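You operate a simulated robot arm through the tools that you are given. There is no shell and no other tool.

The job below is to be done with a simulated robot arm. You get a single attempt, and the scene is never put back.

Task
Top up the teal tub to about half, then close it.
Fine: scoop from the pan with the yellow scoop and put the scoop back; under a handful spilt.
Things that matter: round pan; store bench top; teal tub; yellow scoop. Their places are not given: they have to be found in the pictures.

The check looks at the end state, three seconds after you hand in, the way a careful person would. Anything else that was tipped, shoved, dropped, spilled or broken makes it a failure.

Robot
A 6-joint arm with a two-finger parallel gripper, fixed in place. Base frame: the origin is at the foot of the arm, x ahead of it, y to its left, z up. Units: mm, rad, N and s.
Its first joint turns from -2.897 to 2.897 rad. Payload 3.91 kg.
The TCP is the grasp point between the finger pads, 30 mm short of the fingertips. In the tool frame z runs along the fingers and y along their closing line. The gripper opens to 110 mm. The fingers are 20 mm wide and 10 mm thick; the gripper's body (48 by 112 mm) begins 55 mm behind the TCP.
Orientation is told as [roll, pitch, yaw] about the base's x, y, z axes, in that order, counted from this pose: with the fingers straight down and closing along the base's y, the tool's x points along the base's -x, its y along +y and its z along -z.

Tools
- The arm moves only by the tool step_arm. Its argument "plan" is one flat list of numbers, 7 for each row, row after row: the shift along the tool's x, y, z in mm, then the turn, a rotation vector about the tool's x, y, z in rad, then the finger opening in mm, from 0 to 110. In form: [dx, dy, dz, wx, wy, wz, jaw, dx, dy, dz, wx, wy, wz, jaw, ...]. A call has 1 to 20 rows; each row shifts and turns the commanded pose from where the row before left it, along the tool's axes as they then stand. A row lasts 0.2 s, in which the tool goes at most 50 mm and 0.15 rad; a call with a longer step from one row to the next is refused whole, and so is a gripper value outside its range. Where a pose cannot be reached the arm comes as near as it can. A force on the tool above 40 N (or 10 N above the force at the start of the call, whichever is more), or a blocked arm, ends the call early, and 0.2 s more pass. Each finger travels about 153 mm/s and halts on what it meets, pressing with about 43 N; the grip force reading is that of the motor and also rises with nothing between the fingers. The clock runs only during rows and for 0.2 s after the last one: add rows that do not move to give the fingers time. It gives the time, the measured TCP pose, the force on the tool (base axes), the opening and the grip force at its end, in the units of the frame above (readings bear some noise), with the torque about the TCP (base axes, N m) and any sound that the robot's microphone picked up.
- Cameras (640 x 400 px; columns grow to the right, rows downward): "scene" is fixed at [398.7, -651.7, 1611.4]; the picture's right is [0.29, 0.96, 0.00], its down [0.92, -0.28, -0.27] and it looks along [-0.26, 0.08, -0.96] (base axes); focal length 214 px, centre (320, 200). "wrist" rides on the gripper at [72, 17, -103] in the tool frame; the picture's right is [-0.23, 0.97, 0.00], its down [-0.76, -0.18, -0.62] and it looks along [-0.61, -0.14, 0.78] (tool axes); focal length 222 px, centre (320, 200).
- capture(camera): a new picture of that camera. The clock stands still meanwhile.
- pixel_to_xyz(camera, pixels): there is no depth. For up to 12 entries [column, row, z] of the newest picture of that camera ("zoom" is the newest enlarged one), the place [x, y] in the base frame at which the ray of that pixel passes the height z, good to about 2 mm. The clock stands still meanwhile.
- enlarge(camera, box): a new picture of the part [left, top, right, bottom] of that camera's present view, enlarged. The clock stands still meanwhile.
- close_job(): hands the job in; it is judged then, once.

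Open the gripper and draw the arm clear of the work before you hand the job in, unless the task says otherwise.

The tools are called after ">>>" as name(argument=value, ...) on one line, values as JSON. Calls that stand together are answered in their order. step_arm: Moves the arm, as the interface text tells. Its arguments: {"type":"object","properties":{"plan":{"type":"array","items":{"type":"number"}}},"required":["plan"]} The other tools are called the same way: capture (camera) takes a picture; pixel_to_xyz (camera, pixels) gives the place at which the rays of pixels pass given heights; enlarge (camera, box) takes an enlarged picture of a part of a camera's view; close_job () hands the job in.

At the start:

```text
clock: 0.0
position: [172.1, -433.6, 1279.1]
tool_rot: [0.0, 0.001, -0.001]
force: [-0.4, -0.7, 0.5]
torque: [0.0, 0.0, 0.01]
grip_width: 110.1
gripper_force: 0.0
```

scene: 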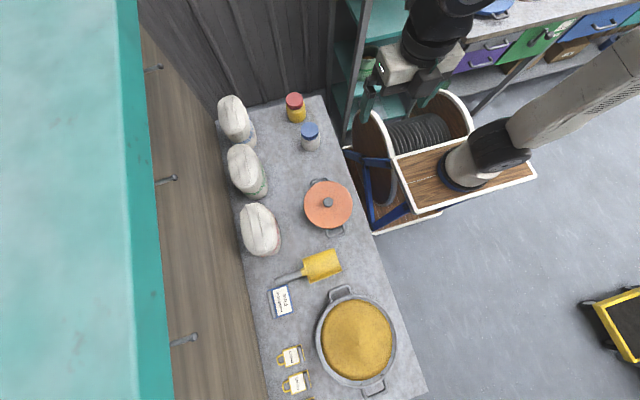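
wrist: 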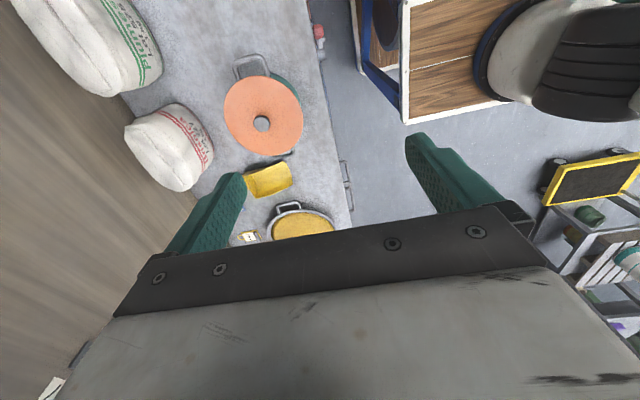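

The scene picture shows a bench with an orange-lidded pot at (328,205), a yellow scoop at (320,266), and a round pan of yellow grain at (357,340). I take enlarged looks to identify everything.

>>> enlarge(camera="scene", box=[200, 80, 440, 230])

>>> enlarge(camera="scene", box=[220, 160, 440, 298])

>>> enlarge(camera="scene", box=[230, 250, 470, 400])

```text
2.67 times, centred on (320, 155) of scene
```

zoom: 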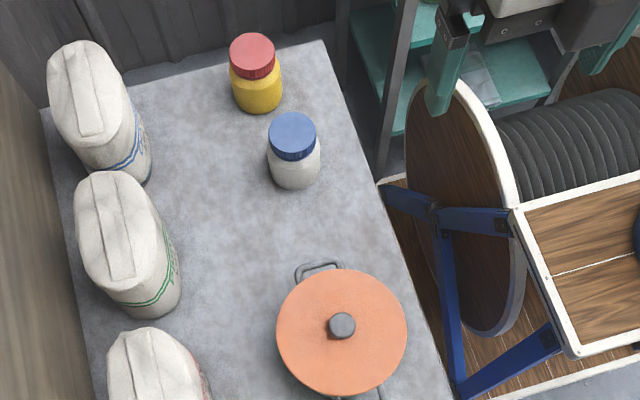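

```text
2.90 times, centred on (330, 229) of scene
```

zoom: 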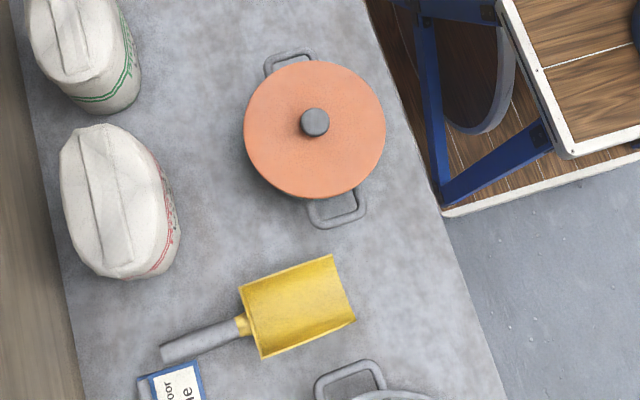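

```text
2.67 times, centred on (350, 325) of scene
```

zoom: 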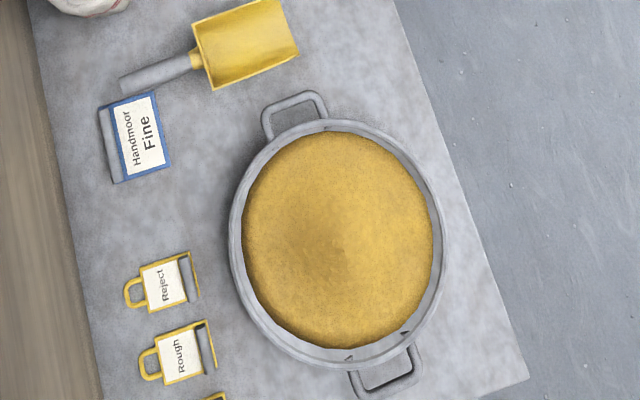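

The teal tub seems to be under the orange lid (wrist picture around (262,115) shows teal behind the lid). I enlarge the wrist view to match features between the two cameras and find the bench height.

>>> enlarge(camera="wrist", box=[200, 50, 360, 150])

>>> enlarge(camera="wrist", box=[210, 140, 370, 240])

>>> pixel_to_xyz(camera="scene", pixels=[[328, 202, 900], [328, 202, 800], [480, 165, 0], [480, 165, 500], [357, 340, 800], [357, 340, 900]])

>>> pixel_to_xyz(camera="wrist", pixels=[[262, 122, 900], [262, 122, 800], [268, 180, 800], [268, 180, 850]])

```text
4.00 times, centred on (280, 100) of wrist
```

zoom: 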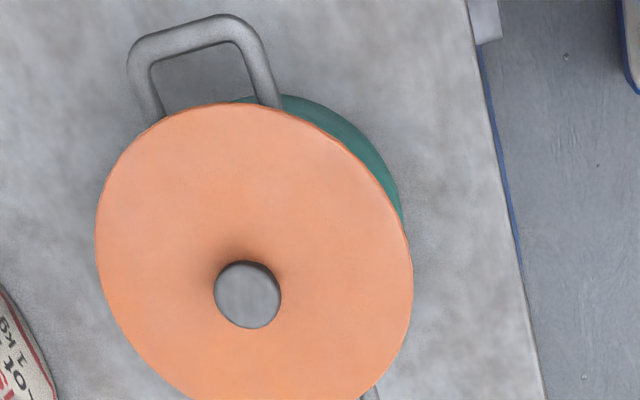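

```text
4.00 times, centred on (290, 190) of wrist
```

zoom: 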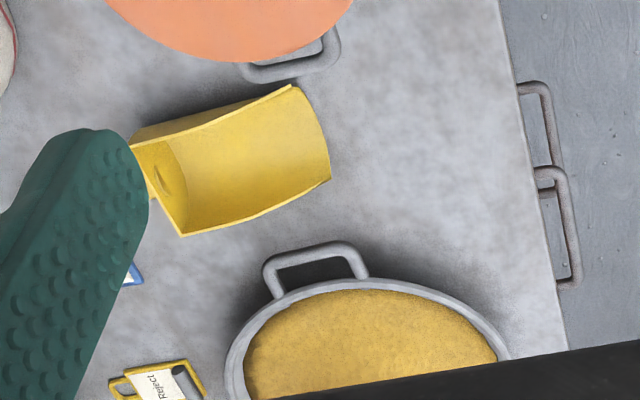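

```text
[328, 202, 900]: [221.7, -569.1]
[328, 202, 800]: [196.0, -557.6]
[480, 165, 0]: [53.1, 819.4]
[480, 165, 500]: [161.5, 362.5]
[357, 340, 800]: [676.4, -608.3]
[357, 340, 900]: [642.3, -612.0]
```

```text
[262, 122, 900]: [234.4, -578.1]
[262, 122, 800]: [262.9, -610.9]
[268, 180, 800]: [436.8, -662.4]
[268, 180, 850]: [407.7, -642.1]
```

The knob triangulates to about z≈921 at (227,-571). I query matched scoop, handle and pan features in both cameras to find the bench height.

>>> pixel_to_xyz(camera="scene", pixels=[[334.5, 247.6, 800], [334.5, 247.6, 850], [342.1, 271, 800], [342.1, 271, 850], [310, 283.5, 800], [310, 283.5, 850], [301.25, 344.5, 800], [301.25, 344.5, 850], [328, 371, 800], [322, 96, 800]])

>>> pixel_to_xyz(camera="wrist", pixels=[[283, 161.5, 800], [283, 161.5, 850], [292.5, 185, 800], [292.5, 185, 850], [255.8, 199, 800], [255.8, 199, 850], [256.75, 230, 800], [256.75, 230, 850]])

```text
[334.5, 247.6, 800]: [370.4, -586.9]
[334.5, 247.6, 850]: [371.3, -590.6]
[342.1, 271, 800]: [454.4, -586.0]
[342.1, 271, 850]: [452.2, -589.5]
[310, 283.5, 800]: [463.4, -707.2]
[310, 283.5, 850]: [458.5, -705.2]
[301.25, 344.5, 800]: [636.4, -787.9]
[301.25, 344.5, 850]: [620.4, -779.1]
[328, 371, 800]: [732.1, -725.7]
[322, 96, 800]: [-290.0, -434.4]
```

```text
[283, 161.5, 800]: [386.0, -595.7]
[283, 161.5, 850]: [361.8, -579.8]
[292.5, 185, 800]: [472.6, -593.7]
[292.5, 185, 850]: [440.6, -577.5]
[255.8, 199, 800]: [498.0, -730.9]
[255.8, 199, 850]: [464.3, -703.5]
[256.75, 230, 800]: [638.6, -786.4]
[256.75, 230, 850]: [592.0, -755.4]
```

Bench top is around z≈800, with the tub lid near z≈900. I move the arm over the lid knob to about (227,-571,1050) with the gripper open.

>>> step_arm(plan=[-9.2, -22.8, 38, 0, 0, 0, 110, -9.2, -22.8, 38, 0, 0, 0, 110, -9.2, -22.8, 38, 0, 0, 0, 110, -9.2, -22.8, 38, 0, 0, 0, 110, -9.2, -22.8, 38, 0, 0, 0, 110, -9.2, -22.8, 38, 0, 0, 0, 110, 0, 0, 0, 0, 0, 0, 110])

>>> capture(camera="wrist")

>>> capture(camera="scene")

```text
clock: 1.6
position: [225.5, -571.4, 1051.1]
tool_rot: [-0.002, 0.002, 0.0]
force: [0.8, -0.4, -0.3]
torque: [0.0, 0.0, -0.01]
grip_width: 110.3
gripper_force: 0.0
```

```text
taken
```

wrist: 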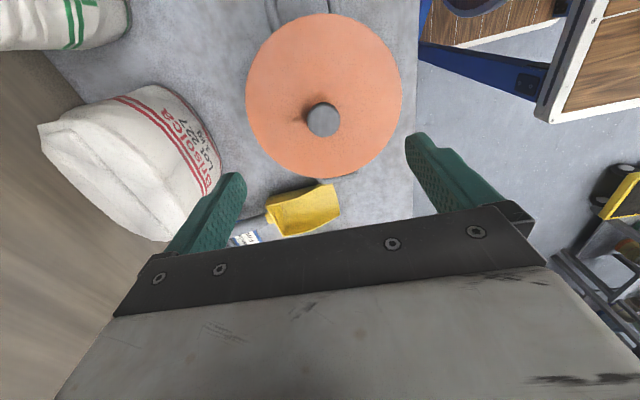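

```text
taken
```

scene: 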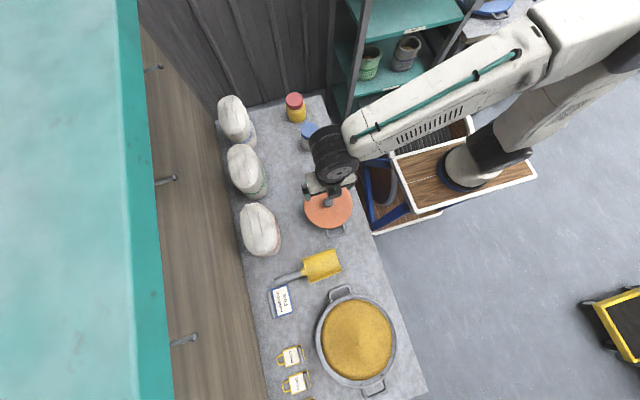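

The knob top is at wrist (322,119) and the tool holds at (225,-571,1051). I measure the lid rim, jars, sacks and bench edges to choose where to lay the lid.

>>> pixel_to_xyz(camera="wrist", pixels=[[322, 119, 920], [246, 95, 895], [402, 95, 895], [325, 13, 895], [325, 178, 895], [222, 175, 800], [135, 10, 800], [417, 100, 800]])

>>> pixel_to_xyz(camera="scene", pixels=[[268, 190, 800], [283, 240, 800], [311, 153, 800], [301, 140, 800], [286, 118, 800], [305, 258, 800], [256, 145, 800], [330, 100, 800], [385, 265, 800], [427, 390, 800], [277, 280, 800], [240, 250, 800]])

>>> enlarge(camera="wrist", box=[230, 0, 430, 125])

```text
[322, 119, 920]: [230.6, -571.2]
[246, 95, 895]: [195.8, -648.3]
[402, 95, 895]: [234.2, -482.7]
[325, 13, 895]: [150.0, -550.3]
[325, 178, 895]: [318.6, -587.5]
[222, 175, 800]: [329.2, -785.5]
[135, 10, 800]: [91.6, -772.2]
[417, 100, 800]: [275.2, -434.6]
```

```text
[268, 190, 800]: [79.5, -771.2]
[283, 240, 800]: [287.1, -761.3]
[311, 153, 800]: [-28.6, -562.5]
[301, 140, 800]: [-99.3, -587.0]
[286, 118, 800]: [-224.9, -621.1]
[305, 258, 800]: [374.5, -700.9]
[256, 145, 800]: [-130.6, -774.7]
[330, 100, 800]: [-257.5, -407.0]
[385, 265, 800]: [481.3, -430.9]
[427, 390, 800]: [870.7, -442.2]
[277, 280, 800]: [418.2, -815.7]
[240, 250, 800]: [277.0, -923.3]
```

```text
3.20 times, centred on (330, 62) of wrist
```

zoom: 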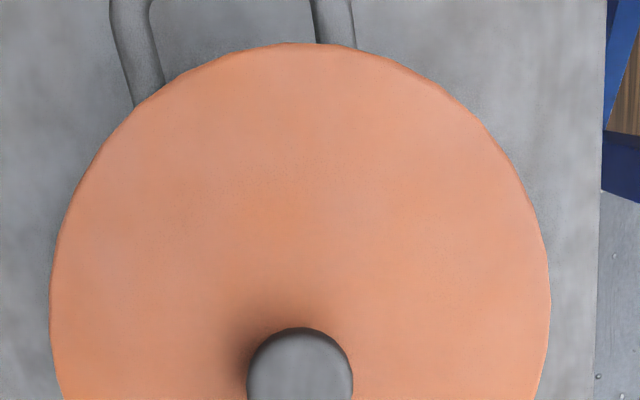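

The lid is about 170 mm across, centred near (230,-570), and the bench spans y from about -435 to past -770. I triangulate the lid's height more closely before gripping the knob.

>>> pixel_to_xyz(camera="scene", pixels=[[304.1, 205, 890], [304.1, 205, 910], [352.4, 200, 890], [352.4, 200, 910], [328, 180.7, 890], [328, 180.7, 910], [330, 227.6, 890], [330, 227.6, 910]])

>>> pixel_to_xyz(camera="wrist", pixels=[[245.6, 100, 890], [245.6, 100, 910], [401.9, 97, 890], [401.9, 97, 910], [320.6, 12.9, 890], [320.6, 12.9, 910], [325, 178.5, 890], [325, 178.5, 910]])

>>> enlarge(camera="scene", box=[210, 80, 370, 180])

```text
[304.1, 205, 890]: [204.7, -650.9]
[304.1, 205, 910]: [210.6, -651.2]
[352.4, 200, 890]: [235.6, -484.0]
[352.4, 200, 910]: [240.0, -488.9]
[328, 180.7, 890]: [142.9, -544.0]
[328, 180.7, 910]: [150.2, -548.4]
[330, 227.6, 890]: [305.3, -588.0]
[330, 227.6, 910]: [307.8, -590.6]
```

```text
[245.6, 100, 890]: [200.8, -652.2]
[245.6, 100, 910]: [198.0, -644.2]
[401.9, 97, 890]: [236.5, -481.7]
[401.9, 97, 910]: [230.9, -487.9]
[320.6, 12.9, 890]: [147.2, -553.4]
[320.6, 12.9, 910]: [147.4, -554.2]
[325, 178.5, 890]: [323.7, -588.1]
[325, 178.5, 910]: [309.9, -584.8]
```

```text
4.00 times, centred on (290, 130) of scene
```

zoom: 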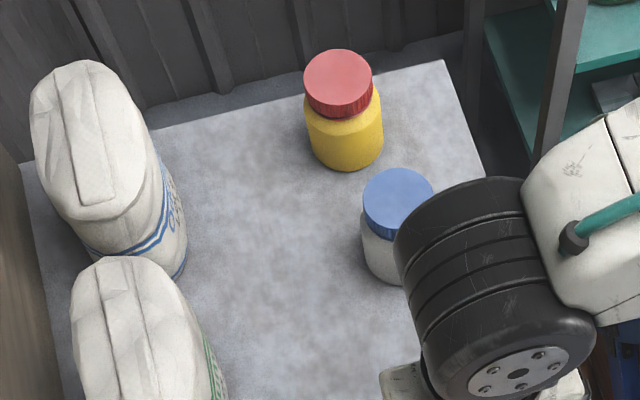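

The lid rim sits near z≈903 with centre (228,-570). I descend to TCP z≈945 (fingertips ≈915), straddling the knob, and look.

>>> step_arm(plan=[-1, 0, 36, 0, 0, 0, 110, -1, 0, 36, 0, 0, 0, 110, -1, 0, 34, 0, 0, 0, 110, 0, 0, 0, 0, 0, 0, 70, 0, 0, 0, 0, 0, 0, 70])

>>> capture(camera="wrist")

>>> enlarge(camera="scene", box=[270, 150, 390, 225])

```text
clock: 2.8
position: [229.8, -570.1, 945.5]
tool_rot: [-0.001, 0.0, 0.002]
force: [0.2, 0.0, 1.2]
torque: [0.01, 0.0, -0.03]
grip_width: 69.9
gripper_force: 0.0
```

```text
taken
```

wrist: 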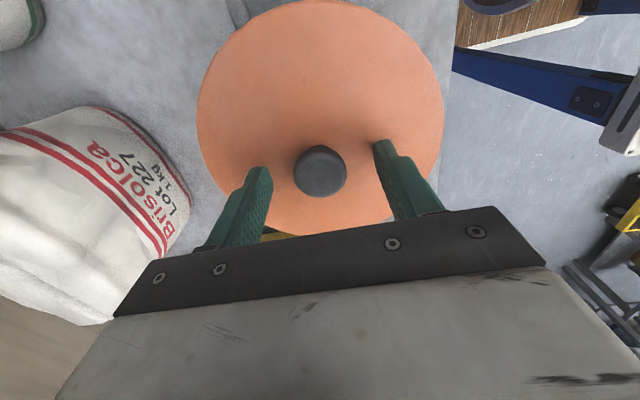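

```text
5.33 times, centred on (330, 188) of scene
```

zoom: 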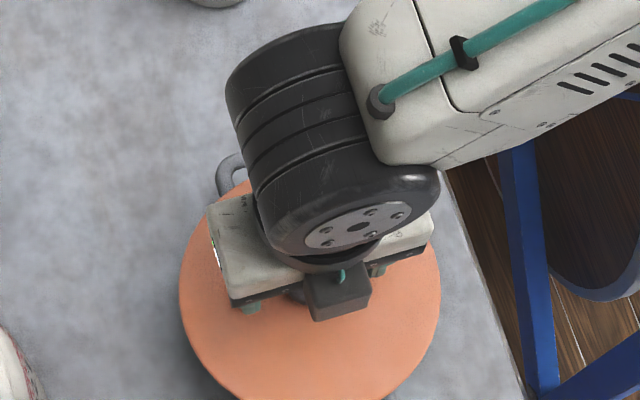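

The knob at wrist (320,171) is centred between the fingers. I check its position at several heights from this close view, to fix how far to go down.

>>> pixel_to_xyz(camera="wrist", pixels=[[320, 171, 920], [320, 171, 930], [320, 171, 910], [320, 1, 895], [320, 1, 905], [320, 235, 895], [320, 235, 905], [198, 115, 900], [443, 115, 900]])

>>> enlarge(camera="wrist", box=[230, 110, 420, 229])

```text
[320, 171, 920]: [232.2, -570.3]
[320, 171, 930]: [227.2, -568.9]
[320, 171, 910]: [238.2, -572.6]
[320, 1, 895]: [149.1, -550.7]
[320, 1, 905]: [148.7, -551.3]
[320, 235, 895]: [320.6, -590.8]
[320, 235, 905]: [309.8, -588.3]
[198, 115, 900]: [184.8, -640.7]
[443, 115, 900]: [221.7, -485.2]
```

```text
3.36 times, centred on (325, 170) of wrist
```

zoom: 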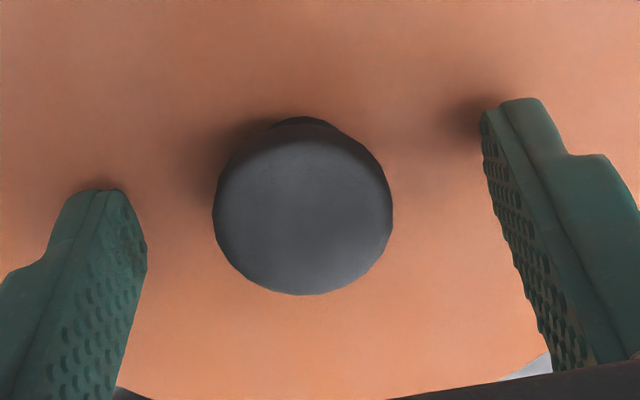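

The knob is a mushroom shape around z≈925 with fingertips still a little above the lid. I lower 7 mm and close the fingers onto it.

>>> step_arm(plan=[0, 0, 4, 0, 0, 0, 70, 0, 0, 3, 0, 0, 0, 70, 0, 0, 0, 0, 0, 0, 70, 0, 0, 0, 0, 0, 0, 45, 0, 0, 0, 0, 0, 0, 25, 0, 0, 0, 0, 0, 0, 25, 0, 0, 0, 0, 0, 0, 25])

>>> capture(camera="wrist")

```text
clock: 4.4
position: [230.7, -570.0, 938.7]
tool_rot: [0.001, 0.0, 0.001]
force: [0.5, -0.8, -0.1]
torque: [-0.02, 0.0, 0.02]
grip_width: 31.2
gripper_force: 43.0
heard: snap
```

```text
taken
```

wrist: 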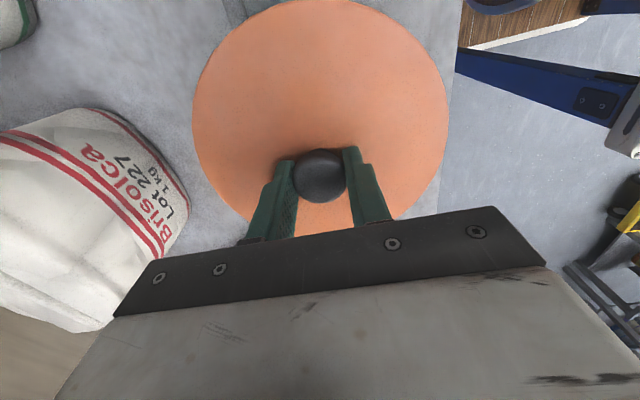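

The fingers hold the knob at 31 mm with 43 N (a "snap" was heard on contact). I lift slowly by 20 mm and check force and picture.

>>> step_arm(plan=[0, 0, -4, 0, 0, 0, 25, 0, 0, -4, 0, 0, 0, 25, 0, 0, -6, 0, 0, 0, 25, 0, 0, -6, 0, 0, 0, 25, 0, 0, 0, 0, 0, 0, 25])

>>> capture(camera="wrist")

>>> enlarge(camera="scene", box=[270, 150, 390, 225])

```text
clock: 5.6
position: [228.4, -571.4, 958.8]
tool_rot: [-0.001, 0.0, 0.0]
force: [0.4, -0.4, -0.7]
torque: [-0.03, 0.02, 0.02]
grip_width: 31.5
gripper_force: 43.0
```

```text
taken
```

wrist: 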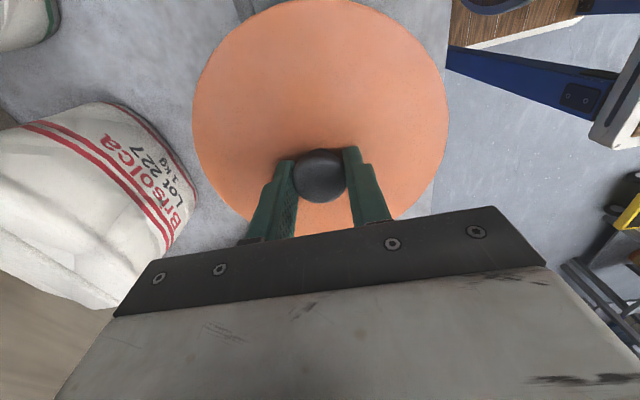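

```text
5.33 times, centred on (330, 188) of scene
```

zoom: 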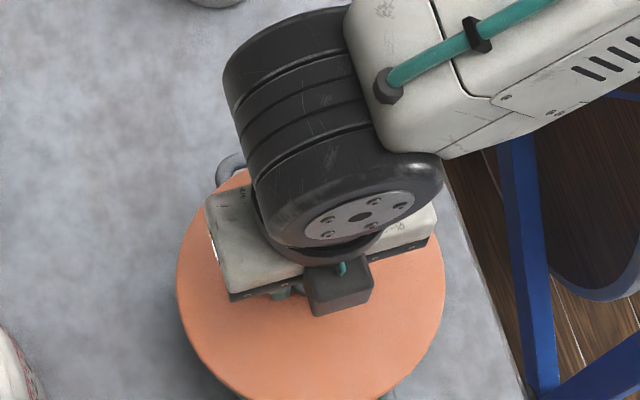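

The lid came up with the gripper while the background moved. I lift further to about z=1060 and look at what is inside the tub.

>>> step_arm(plan=[0, 0, -25, 0, 0, 0, 25, 0, 0, -25, 0, 0, 0, 25, 0, 0, -25, 0, 0, 0, 25, 0, 0, -25, 0, 0, 0, 25, 40, -10, 0, 0, 0, 0, 25, 40, -10, 0, 0, 0, 0, 25, 40, -25, 0, 0, 0, 0, 25, 40, -25, 0, 0, 0, 0, 25, 38, -24, 0, 0, 0, 0, 25, 0, 0, 0, 0, 0, 0, 25])

>>> capture(camera="wrist")

>>> capture(camera="scene")

>>> enlarge(camera="scene", box=[230, 100, 390, 200])

>>> enlarge(camera="scene", box=[290, 165, 370, 245])

```text
clock: 7.8
position: [27.3, -665.7, 1060.2]
tool_rot: [0.001, 0.0, 0.0]
force: [1.1, 0.3, 0.5]
torque: [-0.01, 0.04, -0.04]
grip_width: 31.3
gripper_force: 43.2
```

```text
taken
```

wrist: 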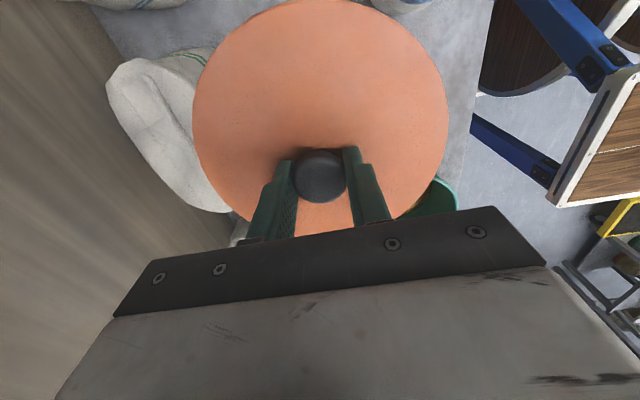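

```text
taken
```

scene: 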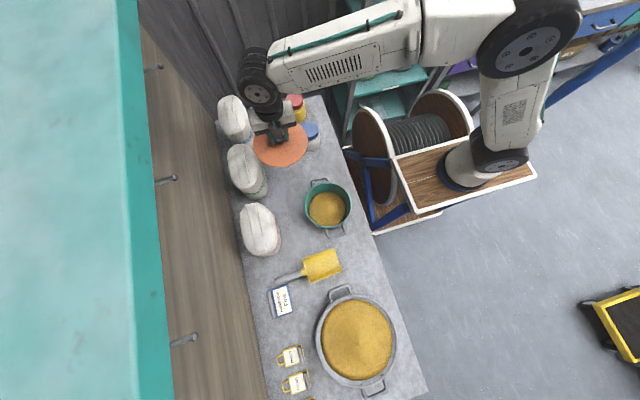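

```text
4.00 times, centred on (310, 150) of scene
```

zoom: 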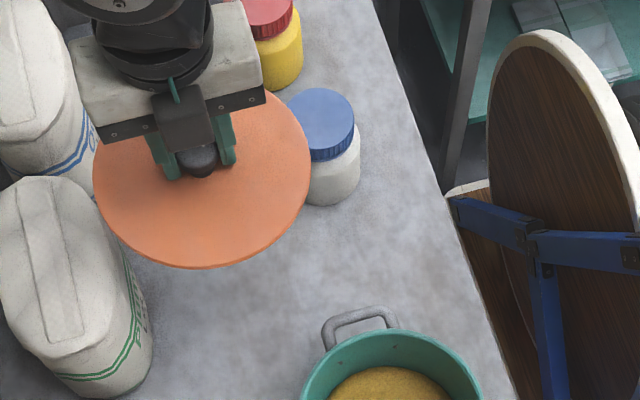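

```text
5.00 times, centred on (330, 205) of scene
```

zoom: 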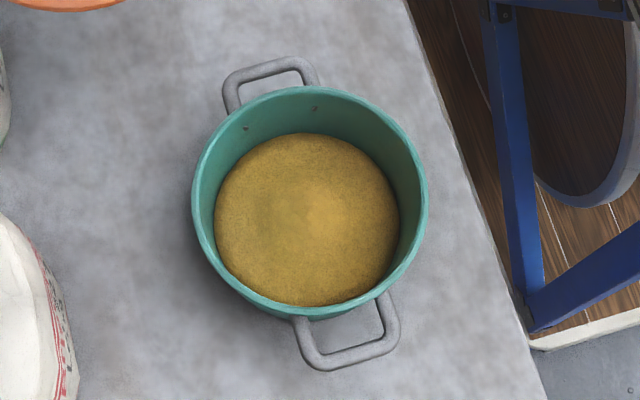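

The tub (scene ≈(328,207)) already holds some grain, well below half perhaps. I check the resting spot for the lid against the blue jar, sack and tub handle.

>>> pixel_to_xyz(camera="scene", pixels=[[313.75, 151.25, 800], [306.5, 145, 800], [307, 136, 800], [267.5, 193.75, 800], [268, 185, 800], [263, 165, 800], [310.5, 180, 850], [321, 176, 850], [256, 140, 800], [282, 143, 1025]])

>>> pixel_to_xyz(camera="wrist", pixels=[[230, 210, 800], [195, 150, 800], [170, 55, 800], [208, 95, 800]])

```text
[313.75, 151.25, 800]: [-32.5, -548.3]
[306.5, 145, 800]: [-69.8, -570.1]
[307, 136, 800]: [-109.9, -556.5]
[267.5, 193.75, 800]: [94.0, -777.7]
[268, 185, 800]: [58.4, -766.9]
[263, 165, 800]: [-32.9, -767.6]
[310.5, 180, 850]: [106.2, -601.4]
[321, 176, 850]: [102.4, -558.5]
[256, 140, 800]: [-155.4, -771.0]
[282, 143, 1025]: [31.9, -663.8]
```

```text
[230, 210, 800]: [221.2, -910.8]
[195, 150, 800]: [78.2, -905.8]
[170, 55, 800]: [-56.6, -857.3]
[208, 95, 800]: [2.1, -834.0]
```

The spot (22,-662) leaves about 18 mm to the tub handle and 20 mm to the sack. I lower the lid there to TCP z≈872 first.

>>> step_arm(plan=[2, 1, 40, 0, 0, 0, 25, 2, 1, 40, 0, 0, 0, 25, 1, 1, 40, 0, 0, 0, 25, 0, 0, 40, 0, 0, 0, 25, 0, 0, 20, 0, 0, 0, 25, 0, 0, 8, 0, 0, 0, 25, 0, 0, 0, 0, 0, 0, 25])

>>> enlarge(camera="scene", box=[230, 100, 390, 200])

>>> capture(camera="wrist")

```text
clock: 9.4
position: [24.9, -661.5, 869.9]
tool_rot: [-0.002, 0.001, 0.001]
force: [0.5, -0.3, -0.6]
torque: [-0.02, 0.01, 0.01]
grip_width: 31.1
gripper_force: 42.6
```

```text
4.00 times, centred on (310, 150) of scene
```

zoom: 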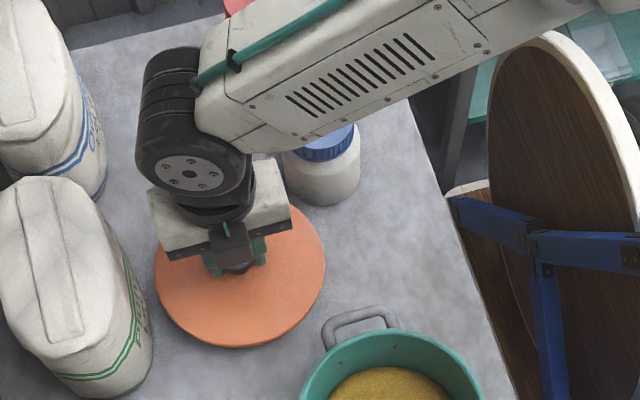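

```text
taken
```

wrist: 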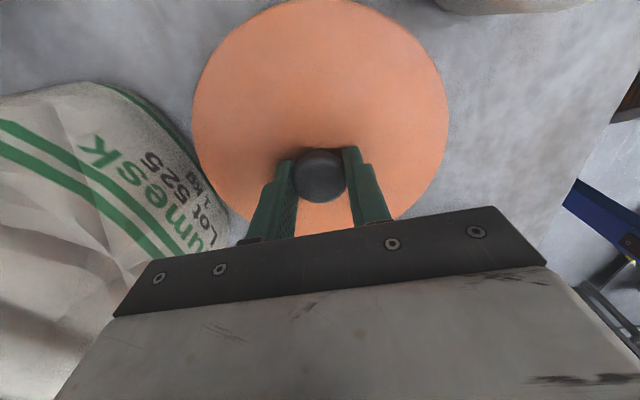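

The lid is close to the sack's right edge at scene-zoom (152,310), so I shift it about 10 mm away in +y and -x, then lower in small steps until it touches.

>>> step_arm(plan=[6, 5, 0, 0, 0, 0, 25, 5, 5, 0, 0, 0, 0, 25, 0, 0, 6, 0, 0, 0, 25, 0, 0, 4, 0, 0, 0, 25, 0, 0, 3, 0, 0, 0, 25, 0, 0, 2, 0, 0, 0, 25, 0, 0, 0, 0, 0, 0, 25])

>>> enlarge(camera="scene", box=[250, 130, 330, 200])

```text
clock: 11.0
position: [15.4, -650.3, 856.0]
tool_rot: [-0.002, -0.001, 0.0]
force: [0.1, -0.2, -0.5]
torque: [0.0, 0.0, 0.03]
grip_width: 31.1
gripper_force: 43.1
```

```text
5.71 times, centred on (290, 165) of scene
```

zoom: 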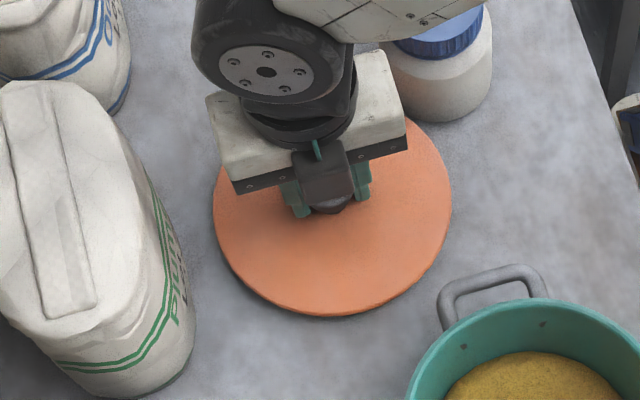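

Clearances look good all round. I keep lowering in 2 mm steps watching the force.

>>> step_arm(plan=[0, 0, 2, 0, 0, 0, 25, 0, 0, 2, 0, 0, 0, 25, 0, 0, 2, 0, 0, 0, 25, 0, 0, 0, 0, 0, 0, 25])

```text
clock: 12.0
position: [16.3, -650.0, 849.0]
tool_rot: [-0.001, -0.001, -0.001]
force: [-0.6, 0.2, 1.3]
torque: [-0.03, 0.01, -0.02]
grip_width: 31.2
gripper_force: 42.0
```

Force is still only noise-level (1.3 N). I continue down in 1.5 mm steps.

>>> step_arm(plan=[0, 0, 1.5, 0, 0, 0, 25, 0, 0, 1.5, 0, 0, 0, 25, 0, 0, 0, 0, 0, 0, 25])

>>> enlarge(camera="scene", box=[250, 130, 330, 200])

```text
clock: 12.8
position: [14.8, -651.0, 845.6]
tool_rot: [0.0, -0.001, 0.0]
force: [0.2, -0.7, -1.5]
torque: [0.0, -0.03, -0.01]
grip_width: 31.1
gripper_force: 43.6
```

```text
5.71 times, centred on (290, 165) of scene
```

zoom: 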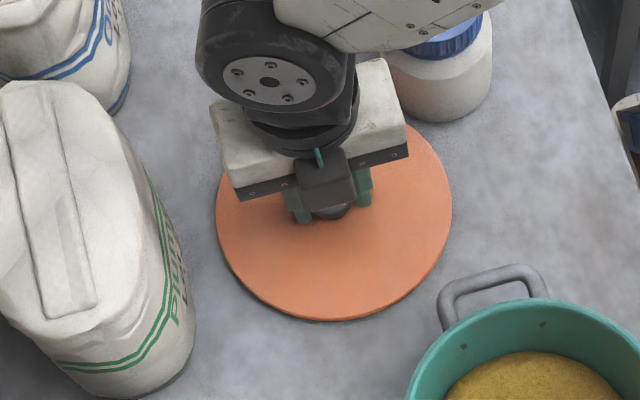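

The shadow under the lid is now thin but no contact force yet. I go on in 1 mm steps.

>>> step_arm(plan=[0, 0, 1, 0, 0, 0, 25, 0, 0, 1, 0, 0, 0, 25, 0, 0, 0, 0, 0, 0, 25])

>>> step_arm(plan=[0, 0, 1, 0, 0, 0, 25, 0, 0, 1, 0, 0, 0, 25, 0, 0, 0, 0, 0, 0, 25])

```text
clock: 13.6
position: [14.8, -650.2, 842.8]
tool_rot: [0.0, -0.001, -0.002]
force: [-0.8, -0.2, 0.0]
torque: [0.0, 0.02, -0.03]
grip_width: 31.2
gripper_force: 42.9
```

```text
clock: 14.4
position: [15.4, -651.2, 843.4]
tool_rot: [-0.001, 0.001, 0.0]
force: [1.3, -1.3, 2.9]
torque: [0.05, -0.02, 0.03]
grip_width: 31.0
gripper_force: 42.6
```

Upward force of 2.9 N suggests contact is starting. One more millimetre to confirm.

>>> step_arm(plan=[0, 0, 1, 0, 0, 0, 25, 0, 0, 0, 0, 0, 0, 25])

```text
clock: 15.0
position: [15.2, -653.3, 843.8]
tool_rot: [-0.003, 0.003, 0.0]
force: [-1.8, 5.6, 19.5]
torque: [0.21, -0.06, -0.01]
grip_width: 31.3
gripper_force: 42.9
```

The lid is on the bench (19.5 N). I back off 1 mm, open the fingers, and rise straight up.

>>> step_arm(plan=[0, 0, -1, 0, 0, 0, 25, 0, 0, -0.5, 0, 0, 0, 25, 0, 0, 0, 0, 0, 0, 40, 0, 0, 0, 0, 0, 0, 70, 0, 0, 0, 0, 0, 0, 70, 0, 0, -10, 0, 0, 0, 70, 0, 0, -30, 0, 0, 0, 70, 0, 0, -45, 0, 0, 0, 70, 0, 0, -45, 0, 0, 0, 70, 0, 0, -45, 0, 0, 0, 70, 0, 0, -45, 0, 0, 0, 70])

>>> capture(camera="scene")

>>> capture(camera="wrist")

```text
clock: 17.4
position: [13.0, -649.4, 1062.8]
tool_rot: [-0.001, 0.0, 0.0]
force: [-0.5, -0.6, -0.5]
torque: [0.02, -0.02, -0.03]
grip_width: 70.1
gripper_force: 0.1
```

```text
taken
```

scene: 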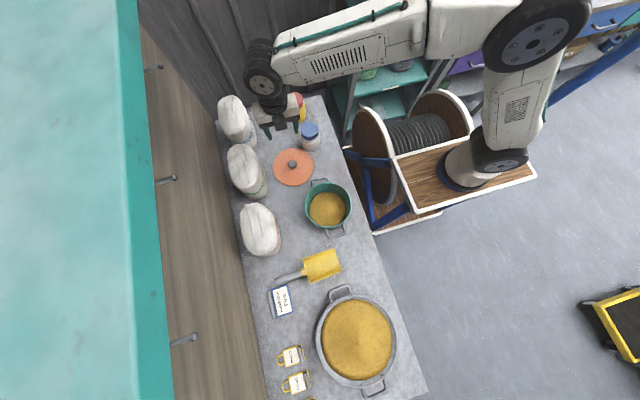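

```text
taken
```

wrist: 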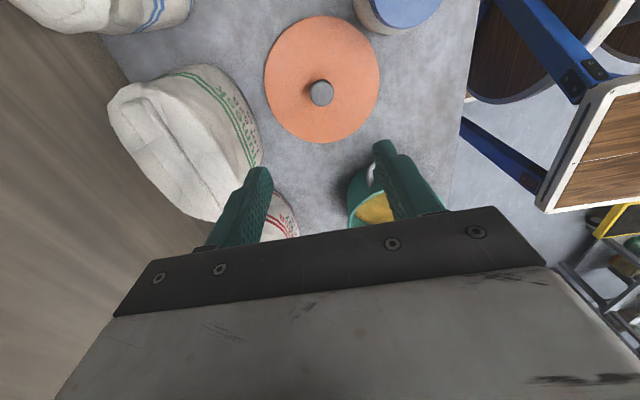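

The lid rests flat at scene (293,166). Now I estimate the tub's fill level from rim and grain edges in the scene picture.

>>> pixel_to_xyz(camera="scene", pixels=[[328, 205.4, 890], [327.4, 208.8, 820], [327.4, 208.8, 840], [327.4, 208.8, 860], [309, 210, 830], [346, 209, 830], [326, 191.6, 830], [328, 226, 830], [304.4, 206, 890], [351.6, 206, 890], [327, 182.2, 890], [329, 228.6, 890]])

>>> enlarge(camera="scene", box=[295, 170, 359, 234])

>>> enlarge(camera="scene", box=[260, 235, 360, 325])

```text
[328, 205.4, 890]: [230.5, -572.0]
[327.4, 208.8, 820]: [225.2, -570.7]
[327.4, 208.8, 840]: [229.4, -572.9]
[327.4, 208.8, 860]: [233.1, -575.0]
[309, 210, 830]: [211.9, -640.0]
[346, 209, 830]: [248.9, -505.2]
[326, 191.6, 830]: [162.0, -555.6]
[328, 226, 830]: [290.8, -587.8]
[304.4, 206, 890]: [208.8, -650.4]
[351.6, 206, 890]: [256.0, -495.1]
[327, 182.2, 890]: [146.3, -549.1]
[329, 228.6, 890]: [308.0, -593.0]
```

```text
6.25 times, centred on (327, 202) of scene
```

zoom: 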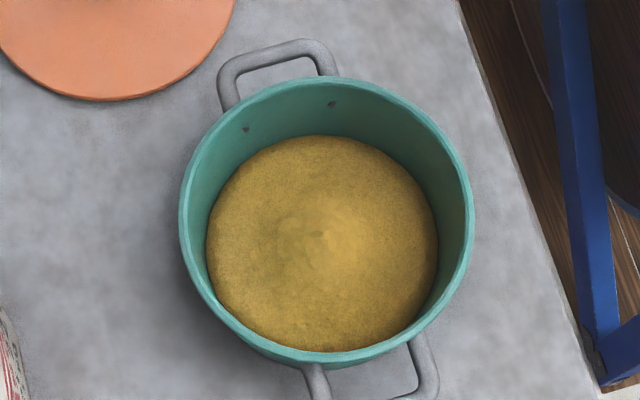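

```text
4.44 times, centred on (310, 280) of scene
```

zoom: 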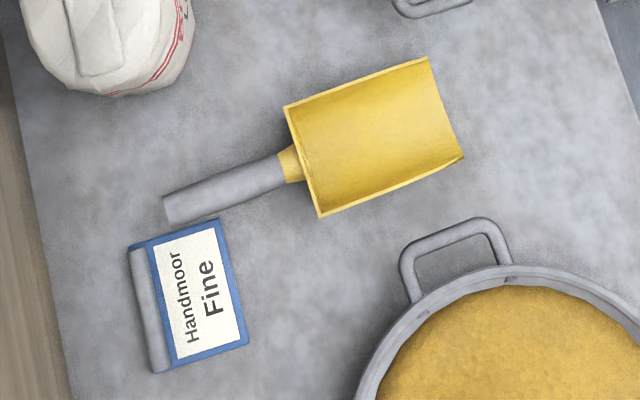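

The grain edge sits near z≈824–830 in a tub with floor ≈802 and rim ≈893, so roughly a quarter full; I'll aim for ≈847. Now I move over the scoop handle, turning the tool to yaw +90° so that the fingers close across the handle.

>>> step_arm(plan=[-44.7, -11.5, 7, 0, 0, 0, 70, -44.7, -11.5, 7, 0, 0, 0, 70, -44.7, -11.5, 7, 0, 0, 0, 70, -44.7, -11.5, 7, 0, 0, 0, 70, -44.7, -11.5, 7, 0, 0, 0, 70, -44.7, -11.5, 7, 0, 0, 0, 70, -44.7, -11.5, 7, 0, 0, 0, 70, -44.7, -11.5, 7, 0, 0, 0, 70, -44.7, -11.5, 7, 0, 0, 0, 70, 0, 0, 0, 0, 0, -0.1428, 70, 0, 0, 0, 0, 0, -0.1428, 70, 0, 0, 0, 0, 0, -0.1428, 70, 0, 0, 0, 0, 0, -0.1428, 70, 0, 0, 0, 0, 0, -0.1428, 70, 0, 0, 0, 0, 0, -0.1428, 70, 0, 0, 0, 0, 0, -0.1428, 70, 0, 0, 0, 0, 0, -0.1428, 70, 0, 0, 0, 0, 0, -0.1428, 70, 0, 0, 0, 0, 0, -0.1428, 70, 0, 0, 0, 0, 0, -0.1428, 70])

>>> capture(camera="wrist")

>>> capture(camera="scene")

```text
clock: 21.6
position: [417.0, -754.4, 1000.6]
tool_rot: [-0.001, 0.0, 1.572]
force: [1.0, -0.4, 0.8]
torque: [0.02, -0.01, -0.02]
grip_width: 69.8
gripper_force: 0.1
```

```text
taken
```

wrist: 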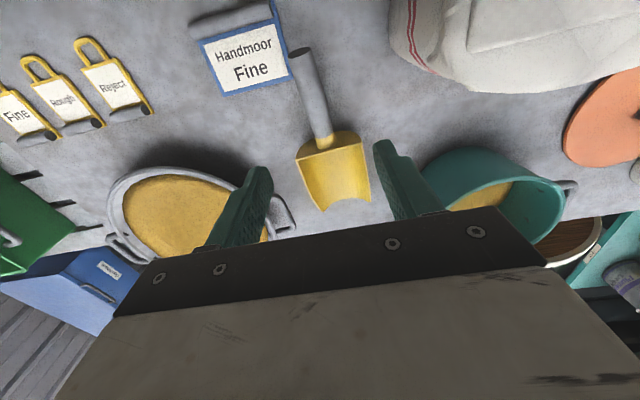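

```text
taken
```

scene: 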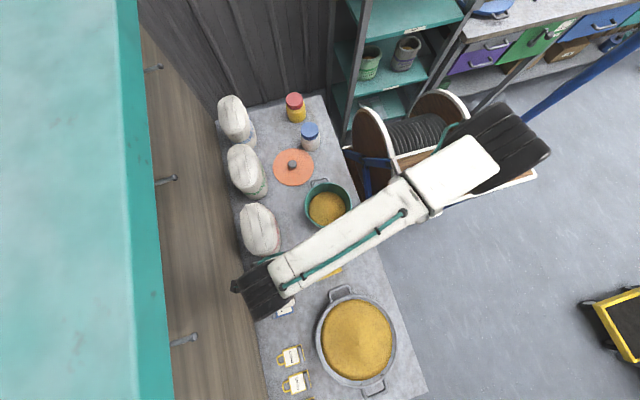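

The wrist view shows the handle from (300,55) to (330,140), the card beside its end, and the blade beyond. I enlarge for measuring.

>>> enlarge(camera="wrist", box=[250, 30, 410, 220])

>>> pixel_to_xyz(camera="wrist", pixels=[[300, 52, 830], [300, 52, 810], [329, 138, 830], [329, 138, 810], [298, 160, 840], [362, 132, 840], [322, 211, 810], [371, 201, 810]])

>>> pixel_to_xyz(camera="scene", pixels=[[276.2, 281.8, 830], [276.2, 281.8, 810], [303.2, 271.7, 830], [303.2, 271.7, 810]])

```text
2.11 times, centred on (330, 125) of wrist
```

zoom: 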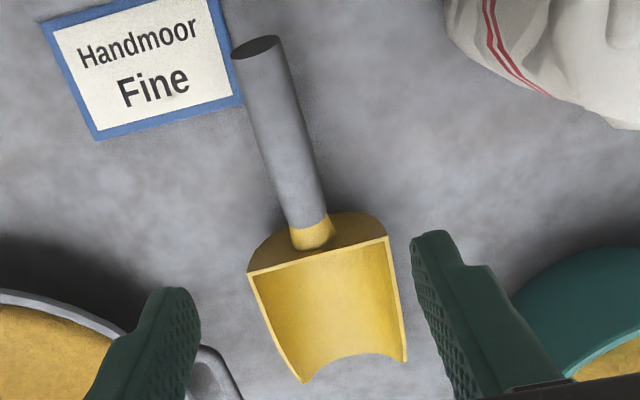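

```text
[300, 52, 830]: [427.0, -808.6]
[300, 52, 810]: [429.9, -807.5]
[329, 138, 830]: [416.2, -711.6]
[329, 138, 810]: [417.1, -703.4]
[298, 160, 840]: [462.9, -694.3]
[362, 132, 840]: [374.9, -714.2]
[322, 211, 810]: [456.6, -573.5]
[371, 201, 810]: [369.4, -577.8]
```

```text
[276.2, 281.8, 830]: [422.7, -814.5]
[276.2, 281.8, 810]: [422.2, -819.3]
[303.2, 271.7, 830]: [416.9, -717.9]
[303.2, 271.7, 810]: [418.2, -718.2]
```

The handle lies nearly along +y (from (424,-813) to (417,-716)) at about z≈845. Before gripping, I move over the pan to measure its rim and heap.

>>> step_arm(plan=[-8.5, -45.75, -15, 0, 0, 0, 70, -8.5, -45.75, -15, 0, 0, 0, 70, -8.5, -45.75, -15, 0, 0, 0, 70, -8.5, -45.75, -15, 0, 0, 0, 70, 0, 0, 0, 0, 0, 0, 70])

>>> capture(camera="wrist")

>>> capture(camera="scene")

```text
clock: 22.8
position: [604.1, -721.6, 1061.2]
tool_rot: [-0.001, -0.001, 1.569]
force: [1.2, -0.2, -0.2]
torque: [0.0, -0.01, -0.02]
grip_width: 70.2
gripper_force: 0.2
```

```text
taken
```

wrist: 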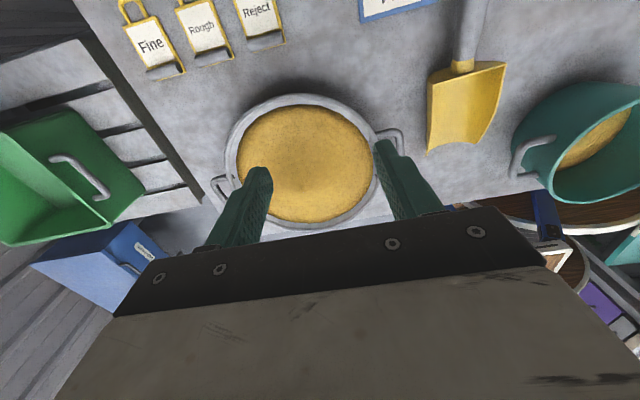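

```text
taken
```

scene: 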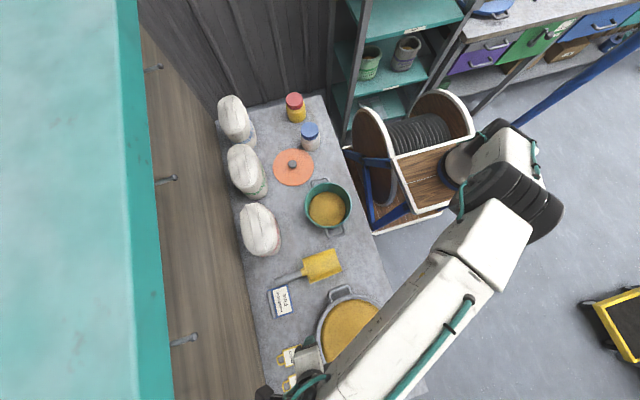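

The pan is well in view at wrist (305,160). I enlarge and measure its rim and grain edges in both cameras.

>>> enlarge(camera="wrist", box=[200, 80, 420, 240])

>>> pixel_to_xyz(camera="wrist", pixels=[[224, 155, 840], [224, 155, 870], [381, 162, 840], [381, 162, 870], [302, 94, 840], [302, 94, 870], [305, 236, 840], [305, 236, 870]])

>>> pixel_to_xyz(camera="scene", pixels=[[315.5, 338, 840], [315.5, 338, 870], [397.6, 340, 840], [397.6, 340, 870], [353.75, 294, 840], [353.75, 294, 870], [361, 388, 840], [361, 388, 870]])

```text
2.50 times, centred on (310, 160) of wrist
```

zoom: 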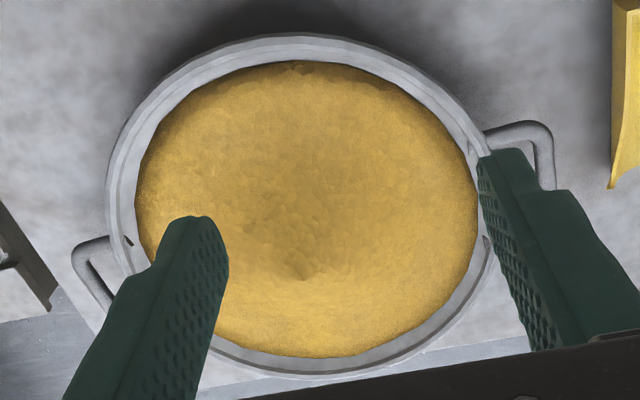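

```text
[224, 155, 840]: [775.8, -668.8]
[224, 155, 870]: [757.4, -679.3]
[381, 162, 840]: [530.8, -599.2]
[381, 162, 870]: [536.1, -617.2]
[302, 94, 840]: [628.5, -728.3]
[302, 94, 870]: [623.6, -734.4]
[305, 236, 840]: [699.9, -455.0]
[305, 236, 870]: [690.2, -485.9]
```

```text
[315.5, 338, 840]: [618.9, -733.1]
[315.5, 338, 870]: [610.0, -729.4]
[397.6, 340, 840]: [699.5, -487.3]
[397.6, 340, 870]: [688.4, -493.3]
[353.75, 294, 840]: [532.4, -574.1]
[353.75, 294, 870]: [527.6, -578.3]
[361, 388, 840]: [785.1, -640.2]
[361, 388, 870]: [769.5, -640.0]
```

The pan is about 240 mm across centred near (650,-611) with rim z≈862, heaped to near the rim. I go back above the scoop handle near its blade end (419,-748), aligning yaw to the handle, to grip it.

>>> step_arm(plan=[5.2, 37, 26.2, 0, 0, 0, 70, 5.2, 37, 26.2, 0, 0, 0, 70, 5.2, 37, 26.2, 0, 0, 0, 70, 5.2, 37, 26.2, 0, 0, 0, 70, 5.2, 37, 26.2, 0, 0, -0.072, 70, 0, 0, 0, 0, 0, 0, 70])

>>> capture(camera="wrist")

>>> enlarge(camera="wrist", box=[230, 80, 430, 260])

```text
clock: 24.2
position: [416.1, -746.4, 928.9]
tool_rot: [-0.001, 0.002, 1.642]
force: [0.5, 1.1, -0.3]
torque: [0.0, 0.02, 0.0]
grip_width: 69.7
gripper_force: 0.1
```

```text
taken
```

wrist: 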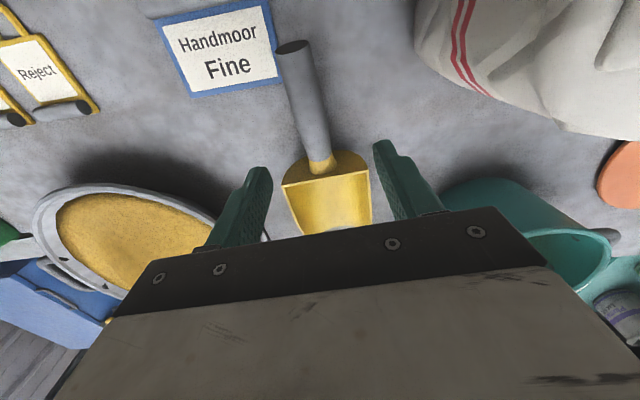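

```text
2.22 times, centred on (330, 170) of wrist
```

zoom: 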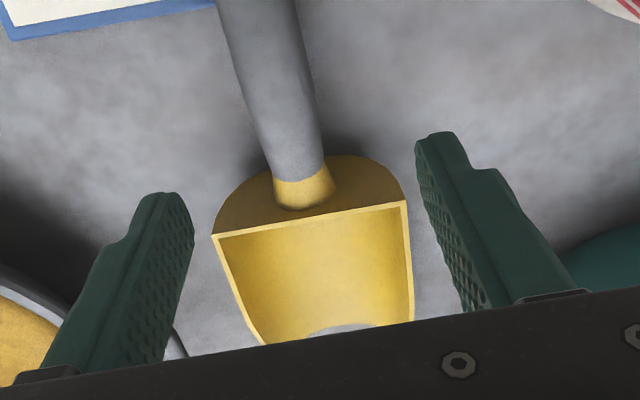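

The handle runs from wrist (292,47) to (321,160). I compute its line at z≈845 from this view.

>>> pixel_to_xyz(camera="wrist", pixels=[[292, 47, 845], [292, 47, 855], [321, 160, 845], [321, 160, 835], [309, 110, 845], [309, 110, 855], [282, 187, 850], [371, 171, 850], [332, 150, 840]])

```text
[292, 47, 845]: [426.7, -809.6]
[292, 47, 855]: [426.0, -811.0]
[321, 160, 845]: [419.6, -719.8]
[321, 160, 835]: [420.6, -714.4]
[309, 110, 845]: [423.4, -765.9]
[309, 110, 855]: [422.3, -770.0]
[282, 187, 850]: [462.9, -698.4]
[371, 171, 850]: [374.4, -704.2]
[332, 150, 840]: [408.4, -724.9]
```

The handle line passes (422,-748). I check the card's nearest corner before descending with a 55 mm opening.

>>> pixel_to_xyz(camera="wrist", pixels=[[281, 83, 805], [281, 83, 830], [272, 3, 830], [193, 97, 805]])

>>> pixel_to_xyz(camera="scene", pixels=[[288.1, 284.1, 805], [293.75, 311.9, 805], [288.1, 284.1, 830], [293.75, 311.9, 830]])

```text
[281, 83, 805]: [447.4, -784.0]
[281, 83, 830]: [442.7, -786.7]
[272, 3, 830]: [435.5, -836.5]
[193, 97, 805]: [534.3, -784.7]
```

```text
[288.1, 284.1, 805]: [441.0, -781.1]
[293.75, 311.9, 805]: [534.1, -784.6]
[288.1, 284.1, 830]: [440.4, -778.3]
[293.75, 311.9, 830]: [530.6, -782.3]
```

The card's edge is at y≈-784, 25 mm clear of the fingers. I centre on the handle and descend to z≈848, then close.

>>> step_arm(plan=[1, -5.5, 0, 0, 0, 0, 60, 0, 0, 30, 0, 0, 0, 60, 0, 0, 30, 0, 0, 0, 60, 0, 0, 15, 0, 0, 0, 60, 0, 0, 6, 0, 0, 0, 60, 0, 0, 0, 0, 0, 0, 60])

>>> capture(camera="wrist")

>>> enlarge(camera="scene", box=[250, 235, 370, 325])

```text
clock: 25.6
position: [421.2, -748.3, 849.3]
tool_rot: [0.0, 0.002, 1.643]
force: [1.1, -0.9, 0.1]
torque: [-0.05, -0.02, -0.02]
grip_width: 60.0
gripper_force: 0.0
```

```text
taken
```

wrist: 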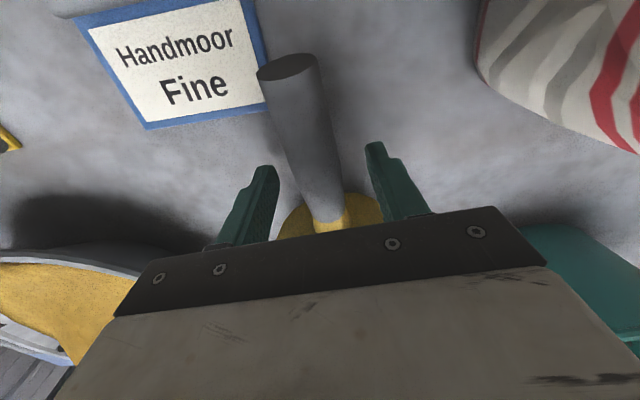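

```text
4.44 times, centred on (310, 280) of scene
```

zoom: 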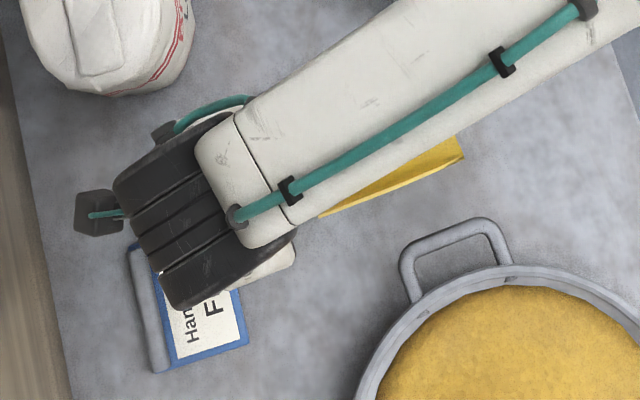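

The handle passes between the fingers close to the image centre. I triangulate its end and ferrule height again from this close view before closing.

>>> pixel_to_xyz(camera="wrist", pixels=[[289, 67, 840], [289, 67, 850], [289, 67, 860], [331, 222, 840], [331, 222, 850], [318, 190, 850], [318, 190, 840]])

```text
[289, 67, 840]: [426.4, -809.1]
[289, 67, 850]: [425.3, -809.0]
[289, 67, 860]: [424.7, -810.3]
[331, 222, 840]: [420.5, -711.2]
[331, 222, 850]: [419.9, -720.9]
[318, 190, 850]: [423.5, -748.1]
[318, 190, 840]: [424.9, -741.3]
```

The handle's top is near z≈852 so its axis is about 841; I lower 6 mm more and close the fingers gently on it.

>>> step_arm(plan=[0, -2, 6, 0, 0, 0, 60, 0, 0, 0, 0, 0, 0, 45, 0, 0, 0, 0, 0, 0, 30, 0, 0, 0, 0, 0, 0, 20, 0, 0, 0, 0, 0, 0, 10, 0, 0, 0, 0, 0, 0, 10])

>>> capture(camera="wrist")

```text
clock: 27.0
position: [423.5, -748.1, 842.8]
tool_rot: [-0.001, 0.0, 1.643]
force: [0.2, 0.5, 0.3]
torque: [-0.06, 0.06, -0.04]
grip_width: 24.9
gripper_force: 42.7
```

```text
taken
```

wrist: 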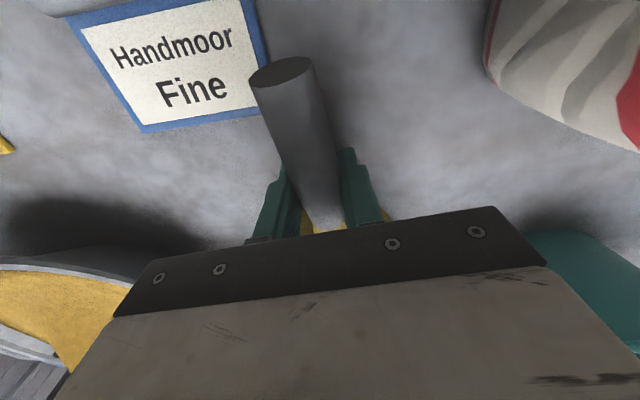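

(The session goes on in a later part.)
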